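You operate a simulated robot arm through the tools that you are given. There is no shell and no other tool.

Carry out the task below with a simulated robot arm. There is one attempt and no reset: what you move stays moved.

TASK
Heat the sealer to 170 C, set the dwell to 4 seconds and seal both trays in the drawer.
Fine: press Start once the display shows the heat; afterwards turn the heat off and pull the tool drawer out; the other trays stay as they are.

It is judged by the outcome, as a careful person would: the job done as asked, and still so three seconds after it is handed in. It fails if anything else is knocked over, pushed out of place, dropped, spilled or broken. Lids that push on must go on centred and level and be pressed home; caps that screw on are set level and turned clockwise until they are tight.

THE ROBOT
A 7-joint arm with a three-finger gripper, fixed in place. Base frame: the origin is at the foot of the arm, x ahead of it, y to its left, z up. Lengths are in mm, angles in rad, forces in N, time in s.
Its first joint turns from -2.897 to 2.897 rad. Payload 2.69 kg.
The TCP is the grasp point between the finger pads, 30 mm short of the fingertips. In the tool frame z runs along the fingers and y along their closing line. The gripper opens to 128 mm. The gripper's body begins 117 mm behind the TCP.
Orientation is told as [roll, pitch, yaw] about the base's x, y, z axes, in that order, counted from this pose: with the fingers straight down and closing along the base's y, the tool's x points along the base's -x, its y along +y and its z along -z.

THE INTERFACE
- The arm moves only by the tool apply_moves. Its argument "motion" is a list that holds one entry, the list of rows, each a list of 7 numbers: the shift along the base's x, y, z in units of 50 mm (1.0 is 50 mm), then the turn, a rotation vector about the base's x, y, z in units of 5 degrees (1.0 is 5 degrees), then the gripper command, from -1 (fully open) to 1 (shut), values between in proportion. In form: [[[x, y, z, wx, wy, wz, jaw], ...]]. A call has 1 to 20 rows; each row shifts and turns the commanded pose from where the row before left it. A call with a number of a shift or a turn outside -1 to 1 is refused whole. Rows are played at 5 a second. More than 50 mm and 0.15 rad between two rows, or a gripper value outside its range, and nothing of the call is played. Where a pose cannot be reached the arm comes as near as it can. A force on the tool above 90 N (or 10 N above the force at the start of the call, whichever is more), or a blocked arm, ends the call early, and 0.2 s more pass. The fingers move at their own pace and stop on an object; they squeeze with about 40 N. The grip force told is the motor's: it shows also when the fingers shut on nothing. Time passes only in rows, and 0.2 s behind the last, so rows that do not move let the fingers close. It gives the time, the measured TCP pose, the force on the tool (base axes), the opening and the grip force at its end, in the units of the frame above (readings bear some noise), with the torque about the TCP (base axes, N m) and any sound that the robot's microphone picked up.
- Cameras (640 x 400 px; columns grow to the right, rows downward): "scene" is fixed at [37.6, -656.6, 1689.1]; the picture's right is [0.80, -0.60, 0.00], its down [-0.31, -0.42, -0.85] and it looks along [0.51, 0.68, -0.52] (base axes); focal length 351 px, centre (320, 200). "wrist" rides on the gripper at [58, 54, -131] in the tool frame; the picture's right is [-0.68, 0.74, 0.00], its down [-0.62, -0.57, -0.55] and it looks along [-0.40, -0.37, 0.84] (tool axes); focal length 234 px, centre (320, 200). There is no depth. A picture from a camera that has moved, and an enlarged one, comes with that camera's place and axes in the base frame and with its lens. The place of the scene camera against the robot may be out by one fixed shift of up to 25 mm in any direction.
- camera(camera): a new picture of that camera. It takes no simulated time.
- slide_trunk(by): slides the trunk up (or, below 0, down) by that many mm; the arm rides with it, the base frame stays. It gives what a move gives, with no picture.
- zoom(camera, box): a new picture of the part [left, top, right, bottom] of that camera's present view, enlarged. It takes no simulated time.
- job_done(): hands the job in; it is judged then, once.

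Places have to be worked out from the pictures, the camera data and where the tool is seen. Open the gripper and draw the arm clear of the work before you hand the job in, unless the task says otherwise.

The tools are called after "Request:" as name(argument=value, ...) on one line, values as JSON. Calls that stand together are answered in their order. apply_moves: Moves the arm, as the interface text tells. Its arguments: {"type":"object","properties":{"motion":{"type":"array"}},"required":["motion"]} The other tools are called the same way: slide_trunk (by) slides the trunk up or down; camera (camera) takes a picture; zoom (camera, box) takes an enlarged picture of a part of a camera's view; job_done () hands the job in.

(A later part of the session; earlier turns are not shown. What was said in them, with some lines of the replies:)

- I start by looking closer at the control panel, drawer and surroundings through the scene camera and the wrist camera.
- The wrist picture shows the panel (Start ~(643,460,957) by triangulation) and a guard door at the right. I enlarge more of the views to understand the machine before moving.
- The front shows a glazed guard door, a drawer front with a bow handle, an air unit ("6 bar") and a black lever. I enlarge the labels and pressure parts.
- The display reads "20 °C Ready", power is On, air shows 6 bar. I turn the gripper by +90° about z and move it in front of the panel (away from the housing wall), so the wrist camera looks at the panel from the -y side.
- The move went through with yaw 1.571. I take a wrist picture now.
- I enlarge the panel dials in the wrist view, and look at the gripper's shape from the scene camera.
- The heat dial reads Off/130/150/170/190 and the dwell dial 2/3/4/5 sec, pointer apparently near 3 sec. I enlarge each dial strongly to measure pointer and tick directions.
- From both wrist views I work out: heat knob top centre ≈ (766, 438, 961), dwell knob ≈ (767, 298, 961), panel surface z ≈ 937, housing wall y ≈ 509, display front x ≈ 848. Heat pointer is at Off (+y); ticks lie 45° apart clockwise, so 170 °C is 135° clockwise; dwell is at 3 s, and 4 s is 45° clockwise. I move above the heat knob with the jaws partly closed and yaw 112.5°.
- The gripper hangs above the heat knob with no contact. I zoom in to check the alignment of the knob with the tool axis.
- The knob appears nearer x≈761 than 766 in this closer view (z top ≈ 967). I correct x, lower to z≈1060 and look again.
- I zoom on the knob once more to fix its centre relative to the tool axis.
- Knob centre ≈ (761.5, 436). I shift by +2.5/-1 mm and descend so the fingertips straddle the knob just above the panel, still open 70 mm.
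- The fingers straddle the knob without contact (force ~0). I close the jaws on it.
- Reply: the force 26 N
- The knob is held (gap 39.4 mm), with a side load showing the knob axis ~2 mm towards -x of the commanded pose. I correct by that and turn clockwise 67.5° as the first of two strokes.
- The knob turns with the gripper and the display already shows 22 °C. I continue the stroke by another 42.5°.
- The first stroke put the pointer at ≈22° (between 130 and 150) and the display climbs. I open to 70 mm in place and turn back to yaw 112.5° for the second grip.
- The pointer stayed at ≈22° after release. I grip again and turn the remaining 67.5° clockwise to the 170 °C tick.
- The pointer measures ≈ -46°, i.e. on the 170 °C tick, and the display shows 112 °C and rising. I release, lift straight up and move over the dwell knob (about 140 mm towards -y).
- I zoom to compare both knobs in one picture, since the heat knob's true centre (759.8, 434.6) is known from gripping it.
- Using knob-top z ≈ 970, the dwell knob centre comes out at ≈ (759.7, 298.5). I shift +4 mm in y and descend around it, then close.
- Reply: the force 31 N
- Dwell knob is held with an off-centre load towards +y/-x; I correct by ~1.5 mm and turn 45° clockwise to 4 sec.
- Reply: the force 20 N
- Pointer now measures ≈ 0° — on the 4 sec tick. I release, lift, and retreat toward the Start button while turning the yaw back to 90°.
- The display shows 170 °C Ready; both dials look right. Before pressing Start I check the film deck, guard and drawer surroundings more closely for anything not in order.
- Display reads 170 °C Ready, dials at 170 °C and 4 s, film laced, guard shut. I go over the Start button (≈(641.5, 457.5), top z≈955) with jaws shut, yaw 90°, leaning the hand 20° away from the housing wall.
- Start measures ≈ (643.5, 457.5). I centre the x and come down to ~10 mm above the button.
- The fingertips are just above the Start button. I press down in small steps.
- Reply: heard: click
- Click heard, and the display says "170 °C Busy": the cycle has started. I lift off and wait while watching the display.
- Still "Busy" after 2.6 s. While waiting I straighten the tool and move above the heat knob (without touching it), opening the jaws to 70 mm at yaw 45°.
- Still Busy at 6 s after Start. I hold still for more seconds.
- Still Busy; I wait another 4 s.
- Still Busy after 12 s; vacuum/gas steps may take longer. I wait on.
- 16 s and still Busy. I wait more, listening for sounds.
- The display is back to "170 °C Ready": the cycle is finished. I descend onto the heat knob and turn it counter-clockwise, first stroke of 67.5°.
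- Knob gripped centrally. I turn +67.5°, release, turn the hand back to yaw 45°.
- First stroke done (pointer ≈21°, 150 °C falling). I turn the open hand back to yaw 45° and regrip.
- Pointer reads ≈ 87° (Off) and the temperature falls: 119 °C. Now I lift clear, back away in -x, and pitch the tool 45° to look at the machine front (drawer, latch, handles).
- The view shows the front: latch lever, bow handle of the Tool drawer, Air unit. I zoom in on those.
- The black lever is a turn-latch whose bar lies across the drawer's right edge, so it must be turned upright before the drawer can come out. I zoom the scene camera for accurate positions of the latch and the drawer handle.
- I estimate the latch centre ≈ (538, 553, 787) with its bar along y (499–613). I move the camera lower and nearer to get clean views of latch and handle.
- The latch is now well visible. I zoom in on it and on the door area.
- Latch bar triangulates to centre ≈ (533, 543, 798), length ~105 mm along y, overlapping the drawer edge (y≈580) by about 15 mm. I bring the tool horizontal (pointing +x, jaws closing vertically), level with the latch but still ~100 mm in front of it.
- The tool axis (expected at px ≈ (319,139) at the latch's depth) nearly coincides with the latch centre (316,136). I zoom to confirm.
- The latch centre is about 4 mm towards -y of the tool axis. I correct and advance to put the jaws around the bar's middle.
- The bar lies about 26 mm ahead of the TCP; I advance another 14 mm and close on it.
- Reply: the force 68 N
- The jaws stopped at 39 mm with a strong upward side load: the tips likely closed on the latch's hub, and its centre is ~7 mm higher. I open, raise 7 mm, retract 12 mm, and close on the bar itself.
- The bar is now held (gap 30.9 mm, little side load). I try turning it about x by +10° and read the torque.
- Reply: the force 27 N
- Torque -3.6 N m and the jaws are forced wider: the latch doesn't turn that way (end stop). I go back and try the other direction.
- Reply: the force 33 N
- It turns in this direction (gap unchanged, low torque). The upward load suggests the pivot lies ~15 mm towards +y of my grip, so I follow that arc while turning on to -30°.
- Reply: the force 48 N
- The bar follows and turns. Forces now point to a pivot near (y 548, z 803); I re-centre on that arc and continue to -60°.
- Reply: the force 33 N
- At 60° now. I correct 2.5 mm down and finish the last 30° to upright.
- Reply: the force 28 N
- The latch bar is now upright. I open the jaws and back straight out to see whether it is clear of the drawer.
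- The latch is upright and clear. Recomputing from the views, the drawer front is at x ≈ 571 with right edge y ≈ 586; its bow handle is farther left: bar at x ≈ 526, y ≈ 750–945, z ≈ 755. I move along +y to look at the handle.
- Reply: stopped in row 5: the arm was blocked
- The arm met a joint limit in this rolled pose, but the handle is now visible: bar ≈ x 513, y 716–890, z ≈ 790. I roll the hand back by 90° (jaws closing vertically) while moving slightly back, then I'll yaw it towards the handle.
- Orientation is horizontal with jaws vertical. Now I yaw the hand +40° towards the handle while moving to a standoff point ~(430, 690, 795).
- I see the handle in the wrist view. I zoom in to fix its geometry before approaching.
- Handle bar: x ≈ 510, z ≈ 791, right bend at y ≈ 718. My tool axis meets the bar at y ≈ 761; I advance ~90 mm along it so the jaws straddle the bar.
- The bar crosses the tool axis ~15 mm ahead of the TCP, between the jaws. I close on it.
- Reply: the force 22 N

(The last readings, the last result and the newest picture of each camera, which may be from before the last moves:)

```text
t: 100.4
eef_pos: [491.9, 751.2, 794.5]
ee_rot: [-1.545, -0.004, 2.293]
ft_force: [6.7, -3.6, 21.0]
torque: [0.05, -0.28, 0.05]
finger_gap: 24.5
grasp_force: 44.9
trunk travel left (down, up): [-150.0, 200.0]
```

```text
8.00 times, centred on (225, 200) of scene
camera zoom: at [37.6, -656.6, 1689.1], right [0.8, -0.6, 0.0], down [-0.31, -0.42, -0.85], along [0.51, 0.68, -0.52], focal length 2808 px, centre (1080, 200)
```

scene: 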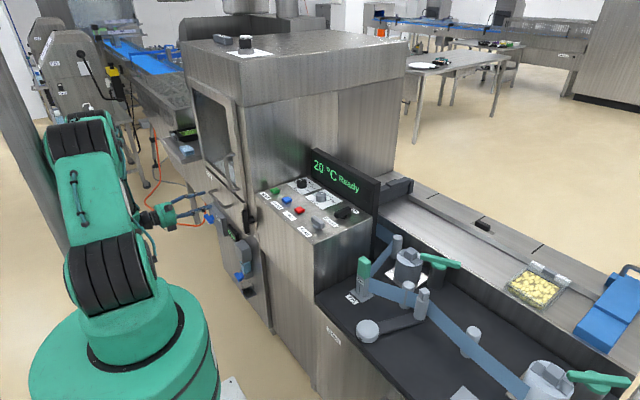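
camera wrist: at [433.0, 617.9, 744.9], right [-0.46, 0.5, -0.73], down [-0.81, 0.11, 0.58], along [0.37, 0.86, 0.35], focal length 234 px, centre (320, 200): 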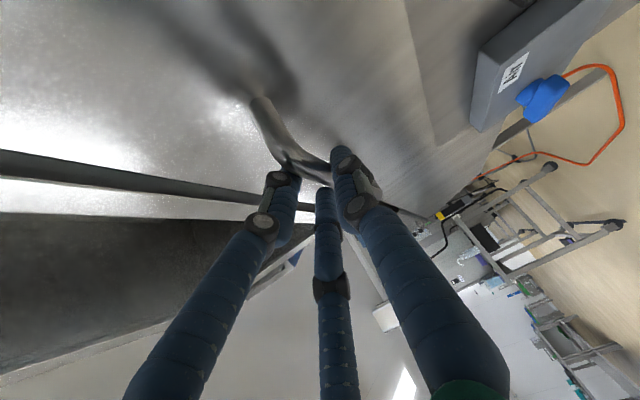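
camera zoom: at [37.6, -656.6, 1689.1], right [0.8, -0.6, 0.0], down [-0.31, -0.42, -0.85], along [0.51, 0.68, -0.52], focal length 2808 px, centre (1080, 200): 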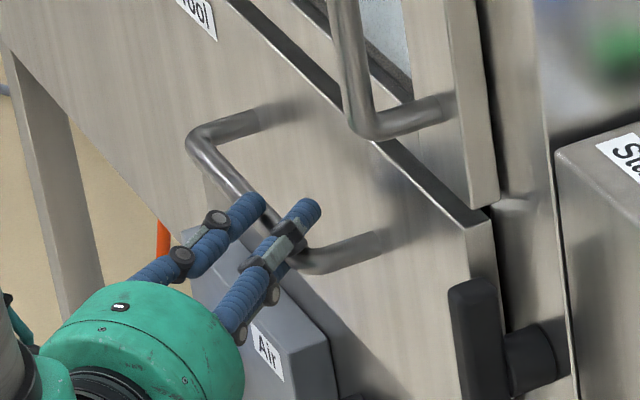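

Gripped on the handle bar (gap 24.5 mm). I relieve the vertical load by 2 mm and pull gently in -x.

Request:
apply_moves(motion=[[[0, 0, 0.04, 0, 0, 0, 1], [-0.1, 0, 0, 0, 0, 0, 1], [-0.2, 0, 0, 0, 0, 0, 1], [-0.3, 0, 0, 0, 0, 0, 1], [0, 0, 0, 0, 0, 0, 1]]])

Request:
zoom(camera="scene", box=[175, 165, 265, 235])

```text
t: 101.6
eef_pos: [461.3, 751.0, 795.5]
ee_rot: [-1.54, 0.0, 2.298]
ft_force: [-2.5, 23.2, 12.3]
torque: [0.18, -0.16, 1.08]
finger_gap: 24.4
grasp_force: 45.3
trunk travel left (down, up): [-150.0, 200.0]
```

```text
5.71 times, centred on (220, 200) of scene
camera zoom: at [37.6, -656.6, 1689.1], right [0.8, -0.6, 0.0], down [-0.31, -0.42, -0.85], along [0.51, 0.68, -0.52], focal length 2006 px, centre (891, 200)
```

zoom: 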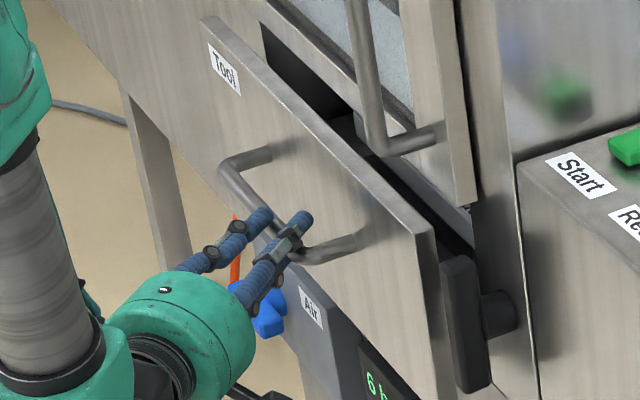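

The drawer slides out past the upright latch. I continue pulling in moderate steps.

Request:
apply_moves(motion=[[[-0.4, 0.02, 0, 0, 0, 0, 1], [-0.5, 0, 0, 0, 0, 0, 1], [-0.5, 0, 0, 0, 0, 0, 1], [-0.5, 0, 0, 0, 0, 0, 1], [0, 0, 0, 0, 0, 0, 1]]])

Request:
camera(camera="scene")

Request:
camera(camera="wrist")

```text
t: 102.8
eef_pos: [367.2, 749.8, 796.4]
ee_rot: [-1.541, -0.001, 2.298]
ft_force: [-1.6, 9.6, 25.0]
torque: [-0.03, -0.37, 0.6]
finger_gap: 23.9
grasp_force: 44.9
trunk travel left (down, up): [-150.0, 200.0]
```

```text
taken
```

scene: 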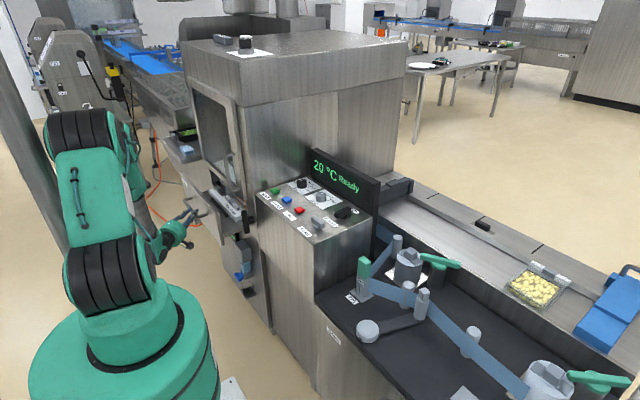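

```text
taken
camera wrist: at [306.8, 617.5, 745.3], right [-0.47, 0.49, -0.74], down [-0.81, 0.11, 0.58], along [0.37, 0.86, 0.35], focal length 234 px, centre (320, 200)
```

wrist: 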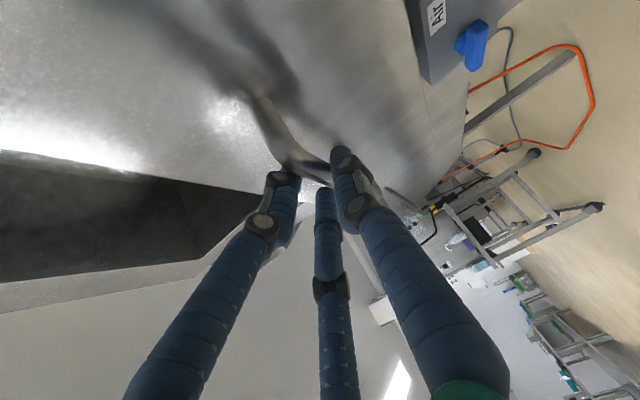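

The drawer is ~125 mm open, no resistance. I zoom to see its contents.

Request:
zoom(camera="scene", box=[160, 150, 280, 250])

```text
4.00 times, centred on (220, 200) of scene
camera zoom: at [37.6, -656.6, 1689.1], right [0.8, -0.6, 0.0], down [-0.31, -0.42, -0.85], along [0.51, 0.68, -0.52], focal length 1404 px, centre (720, 200)
```

zoom: 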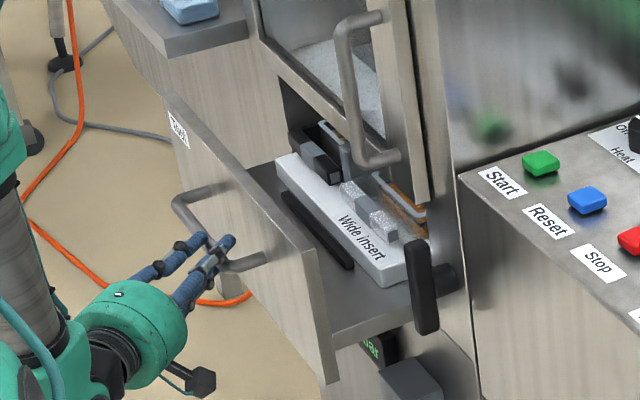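

A "Wide insert" with trays appears inside. I keep pulling, watching for force or limits.

Request:
apply_moves(motion=[[[-0.4, 0, 0.02, 0, 0, 0, 1], [-0.5, 0, 0, 0, 0, 0, 1], [-0.5, 0, 0, 0, 0, 0, 1], [-0.5, 0, 0, 0, 0, 0, 1], [0, 0, 0, 0, 0, 0, 1]]])

Request:
zoom(camera="scene", box=[120, 130, 280, 270])

```text
t: 104.2
eef_pos: [331.3, 731.4, 796.1]
ee_rot: [-1.544, -0.004, 2.22]
ft_force: [2.9, 6.3, -0.9]
torque: [-0.41, 0.07, 1.79]
finger_gap: 24.6
grasp_force: 44.9
trunk travel left (down, up): [-150.0, 200.0]
stopped in row 5: the arm was blocked; the commanded pose is now the measured one
```

```text
2.86 times, centred on (200, 200) of scene
camera zoom: at [37.6, -656.6, 1689.1], right [0.8, -0.6, 0.0], down [-0.31, -0.42, -0.85], along [0.51, 0.68, -0.52], focal length 1003 px, centre (663, 200)
```

zoom: 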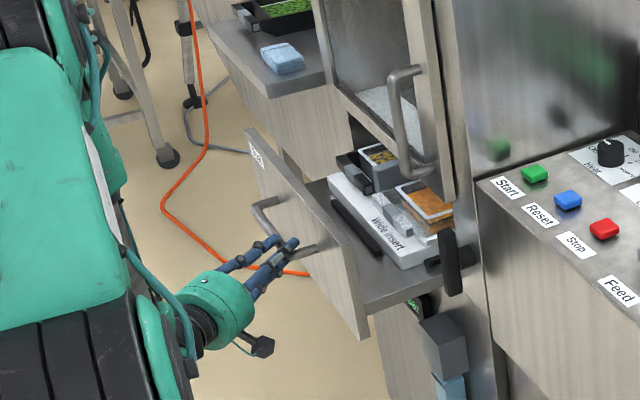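

The arm reached a joint limit (low forces), with the drawer ~160 mm out. I inspect the trays now visible.

Request:
zoom(camera="scene", box=[195, 160, 255, 210])

Request:
camera(camera="scene")

```text
8.00 times, centred on (225, 185) of scene
camera zoom: at [37.6, -656.6, 1689.1], right [0.8, -0.6, 0.0], down [-0.31, -0.42, -0.85], along [0.51, 0.68, -0.52], focal length 2808 px, centre (1080, 320)
```

zoom: 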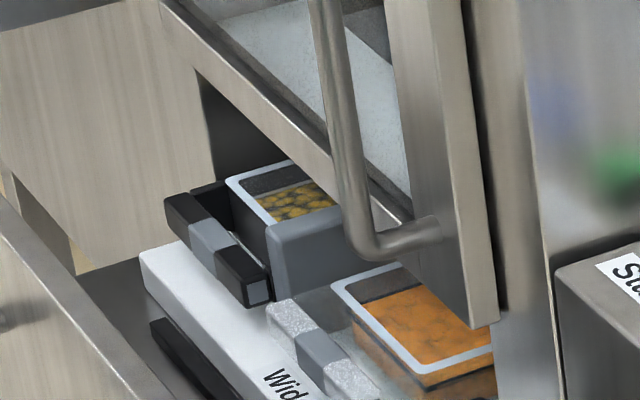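

```text
taken
```

scene: 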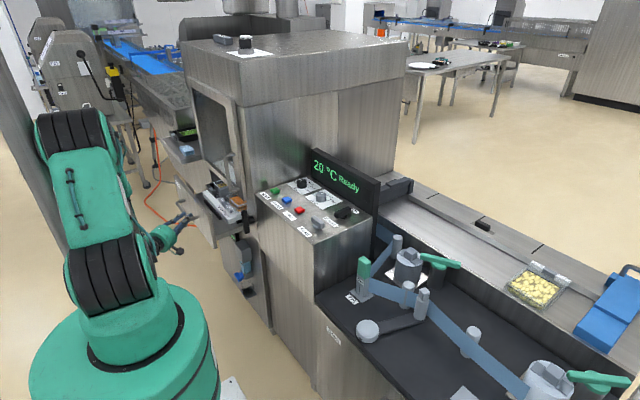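

Both trays show a sealed film with rim. To pull the drawer further I need another arm posture: I release, back off, then rotate the hand +90° about y so the fingers point down towards the handle with jaws closing along x.

Request:
apply_moves(motion=[[[0, 0, 0, 0, 0, 0, 0.4], [0, 0, 0, 0, 0, 0, -0.1], [0, 0, 0, 0, 0, 0, -0.1], [-0.2, -0.6, 0, 0, 0, 0, -0.1], [-0.2, -0.7, 0, 0, 0, 0, -0.1], [0, -0.5, 0.2, 0, 0.5, 0, -0.1], [0, 0, 0.5, 0, 1, 0, -0.1], [0, 0, 0.5, 0, 1, 0, -0.1], [0, 0, 0.5, 0, 1, 0, -0.1], [0, 0, 0.5, 0, 1, 0, -0.1]]])

Request:
camera(camera="scene")

```text
t: 106.4
eef_pos: [307.0, 641.1, 904.1]
ee_rot: [-1.224, -0.236, 2.183]
ft_force: [-0.2, 0.6, -0.3]
torque: [0.02, -0.04, 0.05]
finger_gap: 70.7
grasp_force: 0.0
trunk travel left (down, up): [-150.0, 200.0]
```

```text
taken
```

scene: 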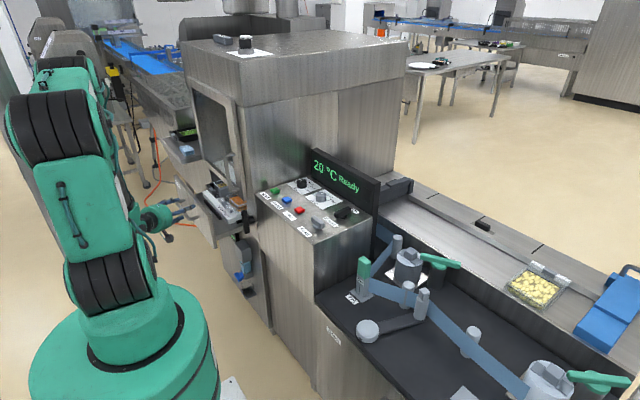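

Released cleanly and backed off; I continue the rotation about y.

Request:
apply_moves(motion=[[[0, 0, 0.3, 0, 1, 0, -0.1], [0, 0, 0.3, 0, 1, 0, -0.1], [0, 0, 0.3, 0, 1, 0, -0.1], [0, 0, 0.1, 0, 1, 0, -0.1], [0, 0, 0, 0, 1, 0, -0.1], [0, 0, 0, 0, 1, 0, -0.1], [0, 0, 0, 0, 1, 0, -0.1], [0, 0, 0, 0, 1, 0, -0.1], [0, 0, 0, 0, 1, 0, -0.1], [0, 0, 0, 0, 1, 0, -0.1], [0, 0, 0, 0, 1, 0, -0.1], [0, 0, 0, 0, 1, 0, -0.1], [0, 0, 0, 0, 1, 0, -0.1], [0, 0, 0, 0, 0.5, 0, -0.1], [0, 0, 0, 0, 0, 0, -0.1]]])

Request:
camera(camera="wrist")

Request:
camera(camera="scene")

```text
t: 109.6
eef_pos: [308.9, 642.1, 955.8]
ee_rot: [0.029, -0.65, 1.568]
ft_force: [0.6, 0.8, 0.1]
torque: [0.02, 0.0, 0.0]
finger_gap: 70.5
grasp_force: 0.1
trunk travel left (down, up): [-150.0, 200.0]
```

```text
taken
camera wrist: at [259.0, 515.0, 1025.5], right [-0.73, 0.53, 0.43], down [0.58, 0.17, 0.8], along [0.35, 0.83, -0.43], focal length 234 px, centre (320, 200)
```

wrist: 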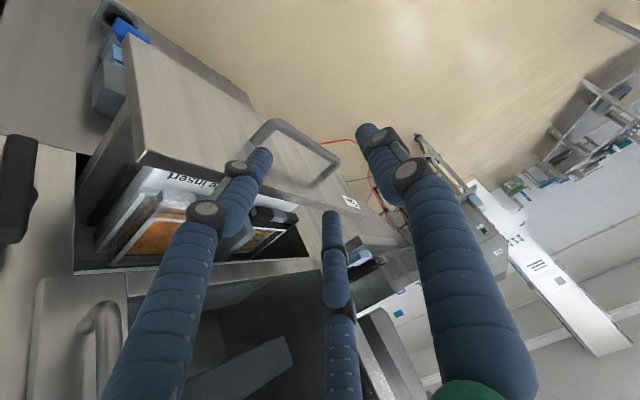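

```text
taken
```

scene: 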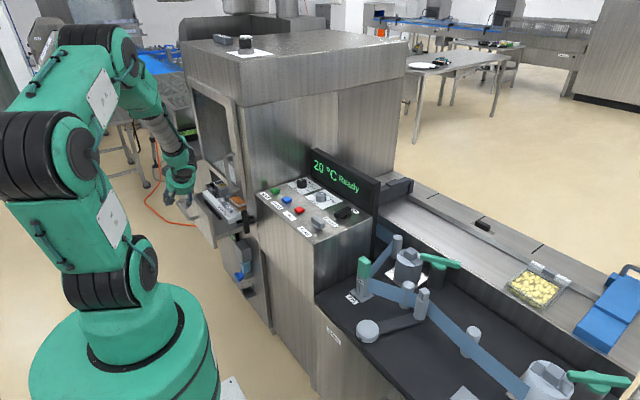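

The handle bar measures x ≈ 351, y 716–891, z ≈ 791; drawer front at x ≈ 409. I move in along the tool axis so one finger goes behind the bar (between bar and drawer front).

Request:
apply_moves(motion=[[[0.28, 0.51, -0.53, 0, 0, 0, 0.1], [0.28, 0.51, -0.53, 0, 0, 0, 0.1], [0.28, 0.52, -0.53, 0, 0, 0, 0.1], [0, 0, 0, 0, 0, 0, 0.1]]])

Request:
camera(camera="wrist")

Request:
zoom(camera="scene", box=[130, 130, 270, 250])

```text
t: 110.6
eef_pos: [351.8, 717.2, 876.0]
ee_rot: [0.03, -0.648, 1.567]
ft_force: [-1.4, 0.2, -0.6]
torque: [0.02, 0.01, 0.02]
finger_gap: 57.6
grasp_force: 0.0
trunk travel left (down, up): [-150.0, 200.0]
```

```text
taken
camera wrist: at [301.8, 590.6, 945.4], right [-0.73, 0.53, 0.43], down [0.58, 0.17, 0.8], along [0.35, 0.83, -0.43], focal length 234 px, centre (320, 200)
```

wrist: 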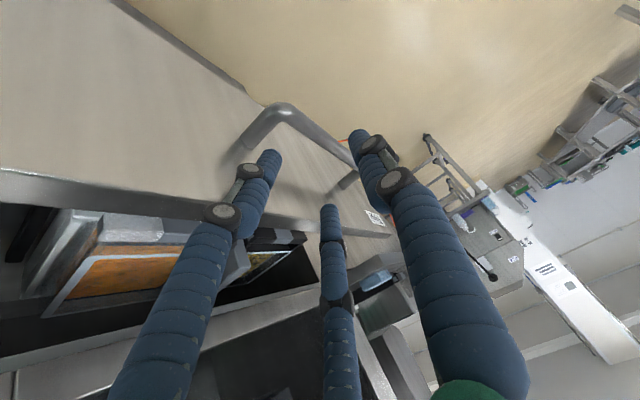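

```text
3.33 times, centred on (200, 190) of scene
camera zoom: at [37.6, -656.6, 1689.1], right [0.8, -0.6, 0.0], down [-0.31, -0.42, -0.85], along [0.51, 0.68, -0.52], focal length 1170 px, centre (720, 233)
```

zoom: 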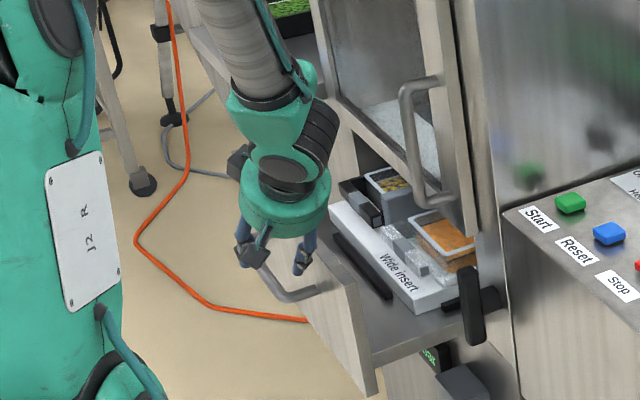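

Alignment looks good. I go down along the tool axis to straddle the bar.

Request:
apply_moves(motion=[[[-0.01, 0.36, -0.47, 0, 0, 0, 0.1], [-0.01, 0.36, -0.47, 0, 0, 0, 0.1], [-0.01, 0.36, -0.47, 0, 0, 0, 0.1], [0, 0, 0, 0, 0, 0, 0.1]]])

Request:
camera(camera="wrist")

Request:
zoom(camera="scene", box=[130, 130, 270, 250])

```text
t: 111.6
eef_pos: [346.9, 773.0, 805.2]
ee_rot: [0.031, -0.651, 1.567]
ft_force: [0.1, 1.7, 0.5]
torque: [0.05, 0.01, 0.07]
finger_gap: 56.7
grasp_force: 0.1
trunk travel left (down, up): [-150.0, 200.0]
```

```text
taken
camera wrist: at [298.6, 645.7, 875.4], right [-0.73, 0.53, 0.43], down [0.58, 0.17, 0.8], along [0.35, 0.83, -0.43], focal length 234 px, centre (320, 200)
```

wrist: 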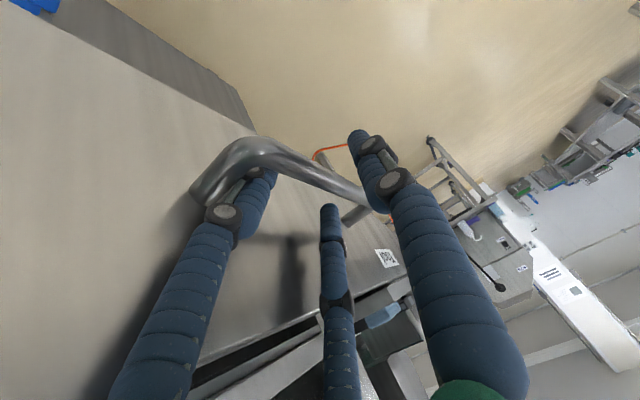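

```text
3.33 times, centred on (200, 190) of scene
camera zoom: at [37.6, -656.6, 1689.1], right [0.8, -0.6, 0.0], down [-0.31, -0.42, -0.85], along [0.51, 0.68, -0.52], focal length 1170 px, centre (720, 233)
```

zoom: 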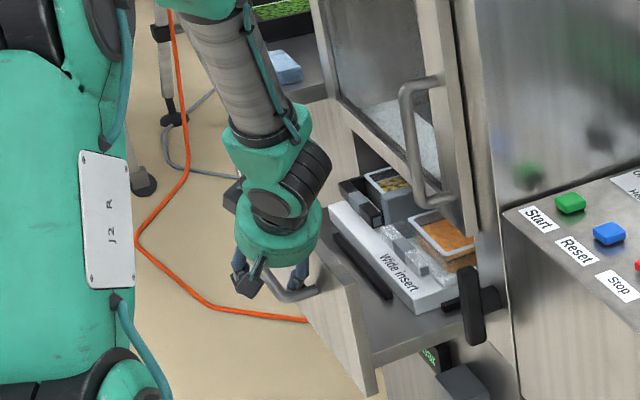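

The bar sits ~26 mm ahead of the TCP, between the fingers; I go 14 mm deeper and close gently.

Request:
apply_moves(motion=[[[0, 0.17, -0.22, 0, 0, 0, 0.1], [0, 0, 0, 0, 0, 0, 0.4], [0, 0, 0, 0, 0, 0, 0.6], [0, 0, 0, 0, 0, 0, 1], [0, 0, 0, 0, 0, 0, 1]]])

Request:
camera(camera="wrist")

```text
t: 112.8
eef_pos: [349.2, 780.5, 793.5]
ee_rot: [0.029, -0.65, 1.568]
ft_force: [-1.3, 3.6, 1.1]
torque: [0.22, -0.04, -1.07]
finger_gap: 25.0
grasp_force: 44.3
trunk travel left (down, up): [-150.0, 200.0]
```

```text
taken
camera wrist: at [298.9, 653.4, 864.4], right [-0.73, 0.53, 0.43], down [0.58, 0.17, 0.8], along [0.35, 0.83, -0.43], focal length 234 px, centre (320, 200)
```

wrist: 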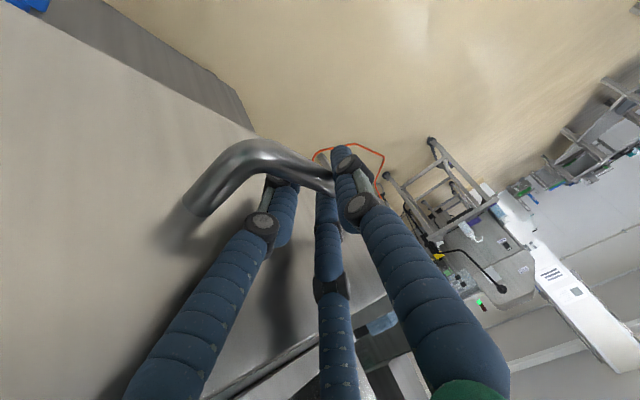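

Bar gripped (25 mm gap, balanced). I pull on in -x.

Request:
apply_moves(motion=[[[-0.2, 0, 0, 0, 0, 0, 1], [-0.4, 0, 0, 0, 0, 0, 1], [-0.5, 0, 0, 0, 0, 0, 1], [-0.5, 0, 0, 0, 0, 0, 1], [0, 0, 0, 0, 0, 0, 1]]])

Request:
zoom(camera="scene", box=[110, 120, 270, 260])

```text
t: 114.0
eef_pos: [268.2, 781.5, 793.9]
ee_rot: [0.031, -0.651, 1.568]
ft_force: [0.1, 3.7, -2.1]
torque: [-0.12, -0.01, -1.31]
finger_gap: 25.0
grasp_force: 45.2
trunk travel left (down, up): [-150.0, 200.0]
```

```text
2.86 times, centred on (190, 190) of scene
camera zoom: at [37.6, -656.6, 1689.1], right [0.8, -0.6, 0.0], down [-0.31, -0.42, -0.85], along [0.51, 0.68, -0.52], focal length 1003 px, centre (691, 229)
```

zoom: 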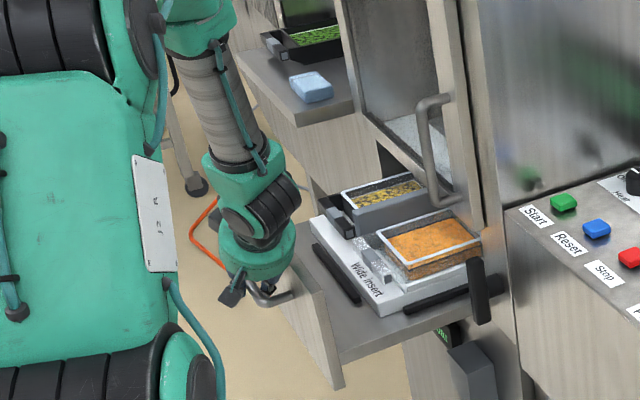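

Drawer out ~240 mm, low force. I keep pulling.

Request:
apply_moves(motion=[[[-0.4, 0, 0, 0, 0, 0, 1], [-0.5, 0, 0, 0, 0, 0, 1], [-0.5, 0, 0, 0, 0, 0, 1], [-0.4, 0, 0, 0, 0, 0, 1], [0, 0, 0, 0, 0, 0, 1]]])

Request:
zoom(camera="scene", box=[110, 120, 270, 260])

```text
t: 115.2
eef_pos: [182.2, 780.7, 794.4]
ee_rot: [0.032, -0.65, 1.561]
ft_force: [68.1, 12.3, -14.1]
torque: [0.09, -0.42, -2.48]
finger_gap: 24.5
grasp_force: 44.8
trunk travel left (down, up): [-150.0, 200.0]
```

```text
2.86 times, centred on (190, 190) of scene
camera zoom: at [37.6, -656.6, 1689.1], right [0.8, -0.6, 0.0], down [-0.31, -0.42, -0.85], along [0.51, 0.68, -0.52], focal length 1003 px, centre (691, 229)
```

zoom: 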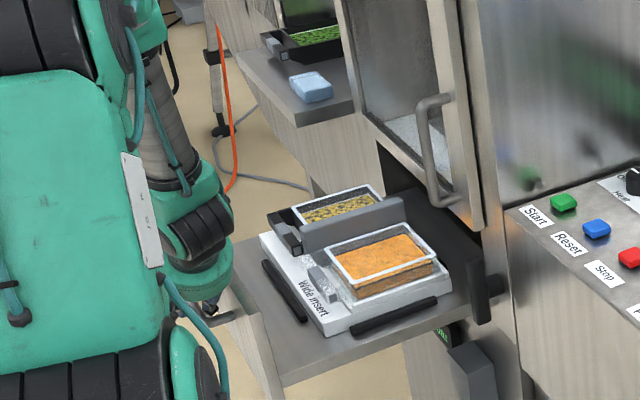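

Force +68 N in x: the drawer has hit its end stop, ~328 mm out. I ease off 4 mm, open the jaws and withdraw along the tool axis.

Request:
apply_moves(motion=[[[0.08, 0, 0, 0, 0, 0, 1], [0, 0, 0, 0, 0, 0, 0.5], [0, 0, 0, 0, 0, 0, 0.1], [0, 0, 0, 0, 0, 0, 0.1], [0, -0.3, 0.4, 0, 0, 0, 0.1], [0, -0.36, 0.48, 0, 0, 0, 0.1], [0, -0.48, 0.64, 0, 0, 0, 0.1], [0, -0.48, 0.64, 0, 0, 0, 0.1], [0, 0, 0, 0, 0, 0, 0.1]]])

Request:
camera(camera="wrist")

Request:
camera(camera="scene")

Request:
zoom(camera="scene", box=[150, 150, 260, 250])

```text
t: 117.2
eef_pos: [183.0, 697.8, 904.8]
ee_rot: [0.029, -0.651, 1.569]
ft_force: [-0.1, -0.4, -0.3]
torque: [0.03, 0.01, 0.0]
finger_gap: 57.6
grasp_force: 0.1
trunk travel left (down, up): [-150.0, 200.0]
```

```text
taken
camera wrist: at [133.6, 571.4, 974.3], right [-0.73, 0.53, 0.43], down [0.58, 0.17, 0.8], along [0.35, 0.83, -0.43], focal length 234 px, centre (320, 200)
```

wrist: 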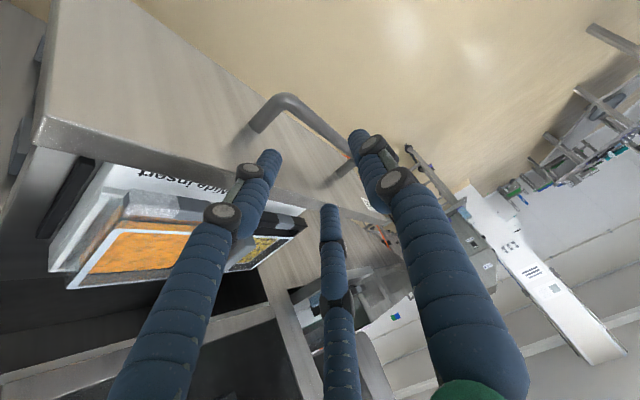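

```text
taken
```

scene: 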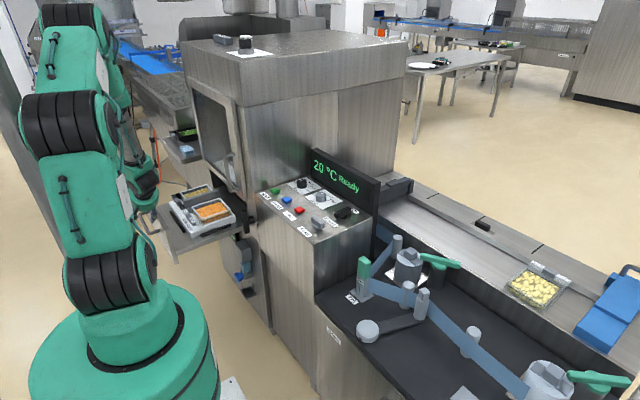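

```text
4.00 times, centred on (205, 200) of scene
camera zoom: at [37.6, -656.6, 1689.1], right [0.8, -0.6, 0.0], down [-0.31, -0.42, -0.85], along [0.51, 0.68, -0.52], focal length 1404 px, centre (780, 200)
```

zoom: 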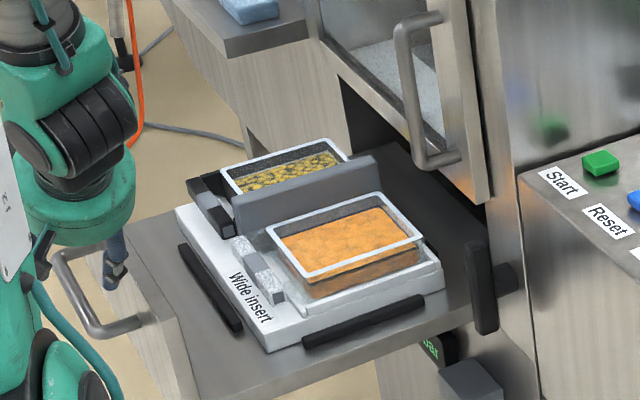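

The drawer stays out. I zoom in on both trays to verify the seals.

Request:
zoom(camera="scene", box=[190, 180, 240, 230])

Request:
zoom(camera="wrist", box=[40, 180, 320, 300])

Request:
zoom(camera="scene", box=[285, 150, 385, 225])

```text
8.00 times, centred on (215, 205) of scene
camera zoom: at [37.6, -656.6, 1689.1], right [0.8, -0.6, 0.0], down [-0.31, -0.42, -0.85], along [0.51, 0.68, -0.52], focal length 2808 px, centre (1160, 160)
```

zoom: 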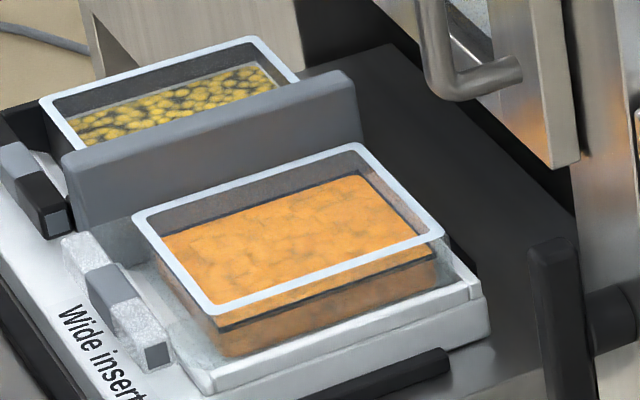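

```text
2.29 times, centred on (180, 240) of wrist
camera zoom: at [133.6, 571.4, 974.3], right [-0.73, 0.53, 0.43], down [0.58, 0.17, 0.8], along [0.35, 0.83, -0.43], focal length 535 px, centre (640, 109)
```

zoom: 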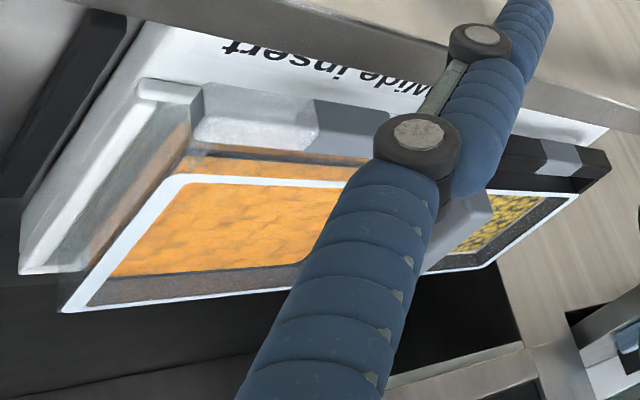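

```text
5.33 times, centred on (335, 188) of scene
camera zoom: at [37.6, -656.6, 1689.1], right [0.8, -0.6, 0.0], down [-0.31, -0.42, -0.85], along [0.51, 0.68, -0.52], focal length 1872 px, centre (240, 267)
```

zoom: 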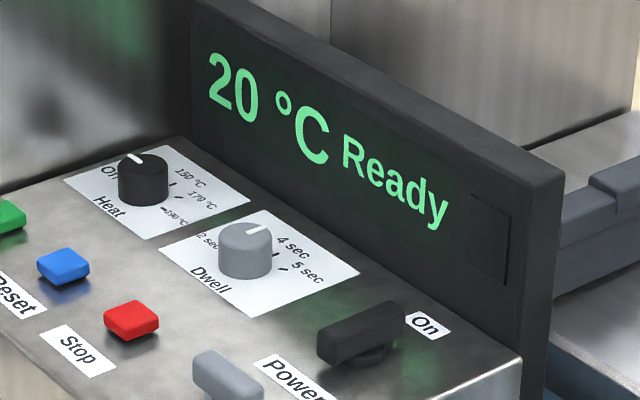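

Both trays carry the sealed rim film, heat is Off (20 °C), dwell 4 s. I open the gripper and draw the arm up and away from the drawer.

Request:
apply_moves(motion=[[[0, -0.4, 0.6, 0, 0, 0, -0.5], [0, -0.4, 0.7, 0, 0, 0, -1], [0, -0.4, 0.8, 0, 0, 0, -1], [0.2, -0.5, 0.8, 0, 0, 0, -1], [0.3, -0.5, 0.7, 0, 0, 0, -1], [0.3, -0.5, 0.5, 0, 0, 0, -1], [0.3, -0.5, 0.3, 0, 0, 0, -1], [0, 0, 0, 0, 0, 0, -1], [0, 0, 0, 0, 0, 0, -1]]])

Request:
camera(camera="scene")

Request:
camera(camera="wrist")

```text
t: 119.2
eef_pos: [237.6, 539.4, 1123.0]
ee_rot: [0.027, -0.654, 1.567]
ft_force: [0.2, -0.3, -0.2]
torque: [0.02, 0.03, 0.0]
finger_gap: 128.0
grasp_force: 0.0
trunk travel left (down, up): [-150.0, 200.0]
```

```text
taken
```

scene: 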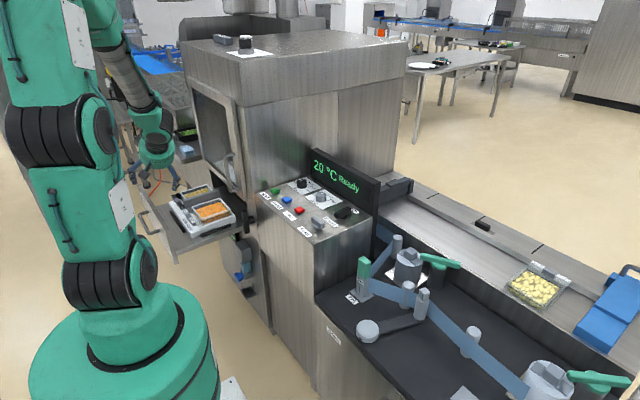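

```text
taken
camera wrist: at [188.7, 413.3, 1192.8], right [-0.74, 0.53, 0.43], down [0.58, 0.17, 0.8], along [0.35, 0.83, -0.43], focal length 234 px, centre (320, 200)
```

wrist: 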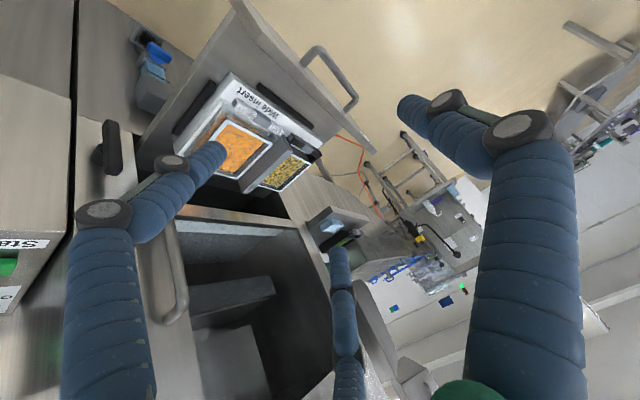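

The arm is clear, the gripper is open, the drawer stands out with both sealed trays, heat is off, and the other trays look as they did at the start. I hand the job in.

Request:
job_done()

```text
The job is handed in.
```

Both trays in the drawer are sealed, the heat is off, and the tool drawer is pulled out to its stop. I handed the job in; no verdict came back.

- **Heat and dwell:** I set the heat dial to 170 °C and the dwell to 4 seconds. I pressed Start once the display showed "170 °C Ready".
- **Seal cycle:** The display went to "Busy" and returned to "Ready" within about 20 seconds. In the camera pictures both trays have film over them with a sealed rim.
- **Heat off:** The dial is back at Off, and the display has dropped to 20 °C. The dwell dial is still at 4 seconds.
- **Drawer:** The black latch lever lay across the drawer's right edge, so I turned it upright first and left it that way. The drawer came out about 330 mm and stays there.

I did not touch the other trays, and they look as they did at the start. The gripper is open and the arm is clear of the machine.
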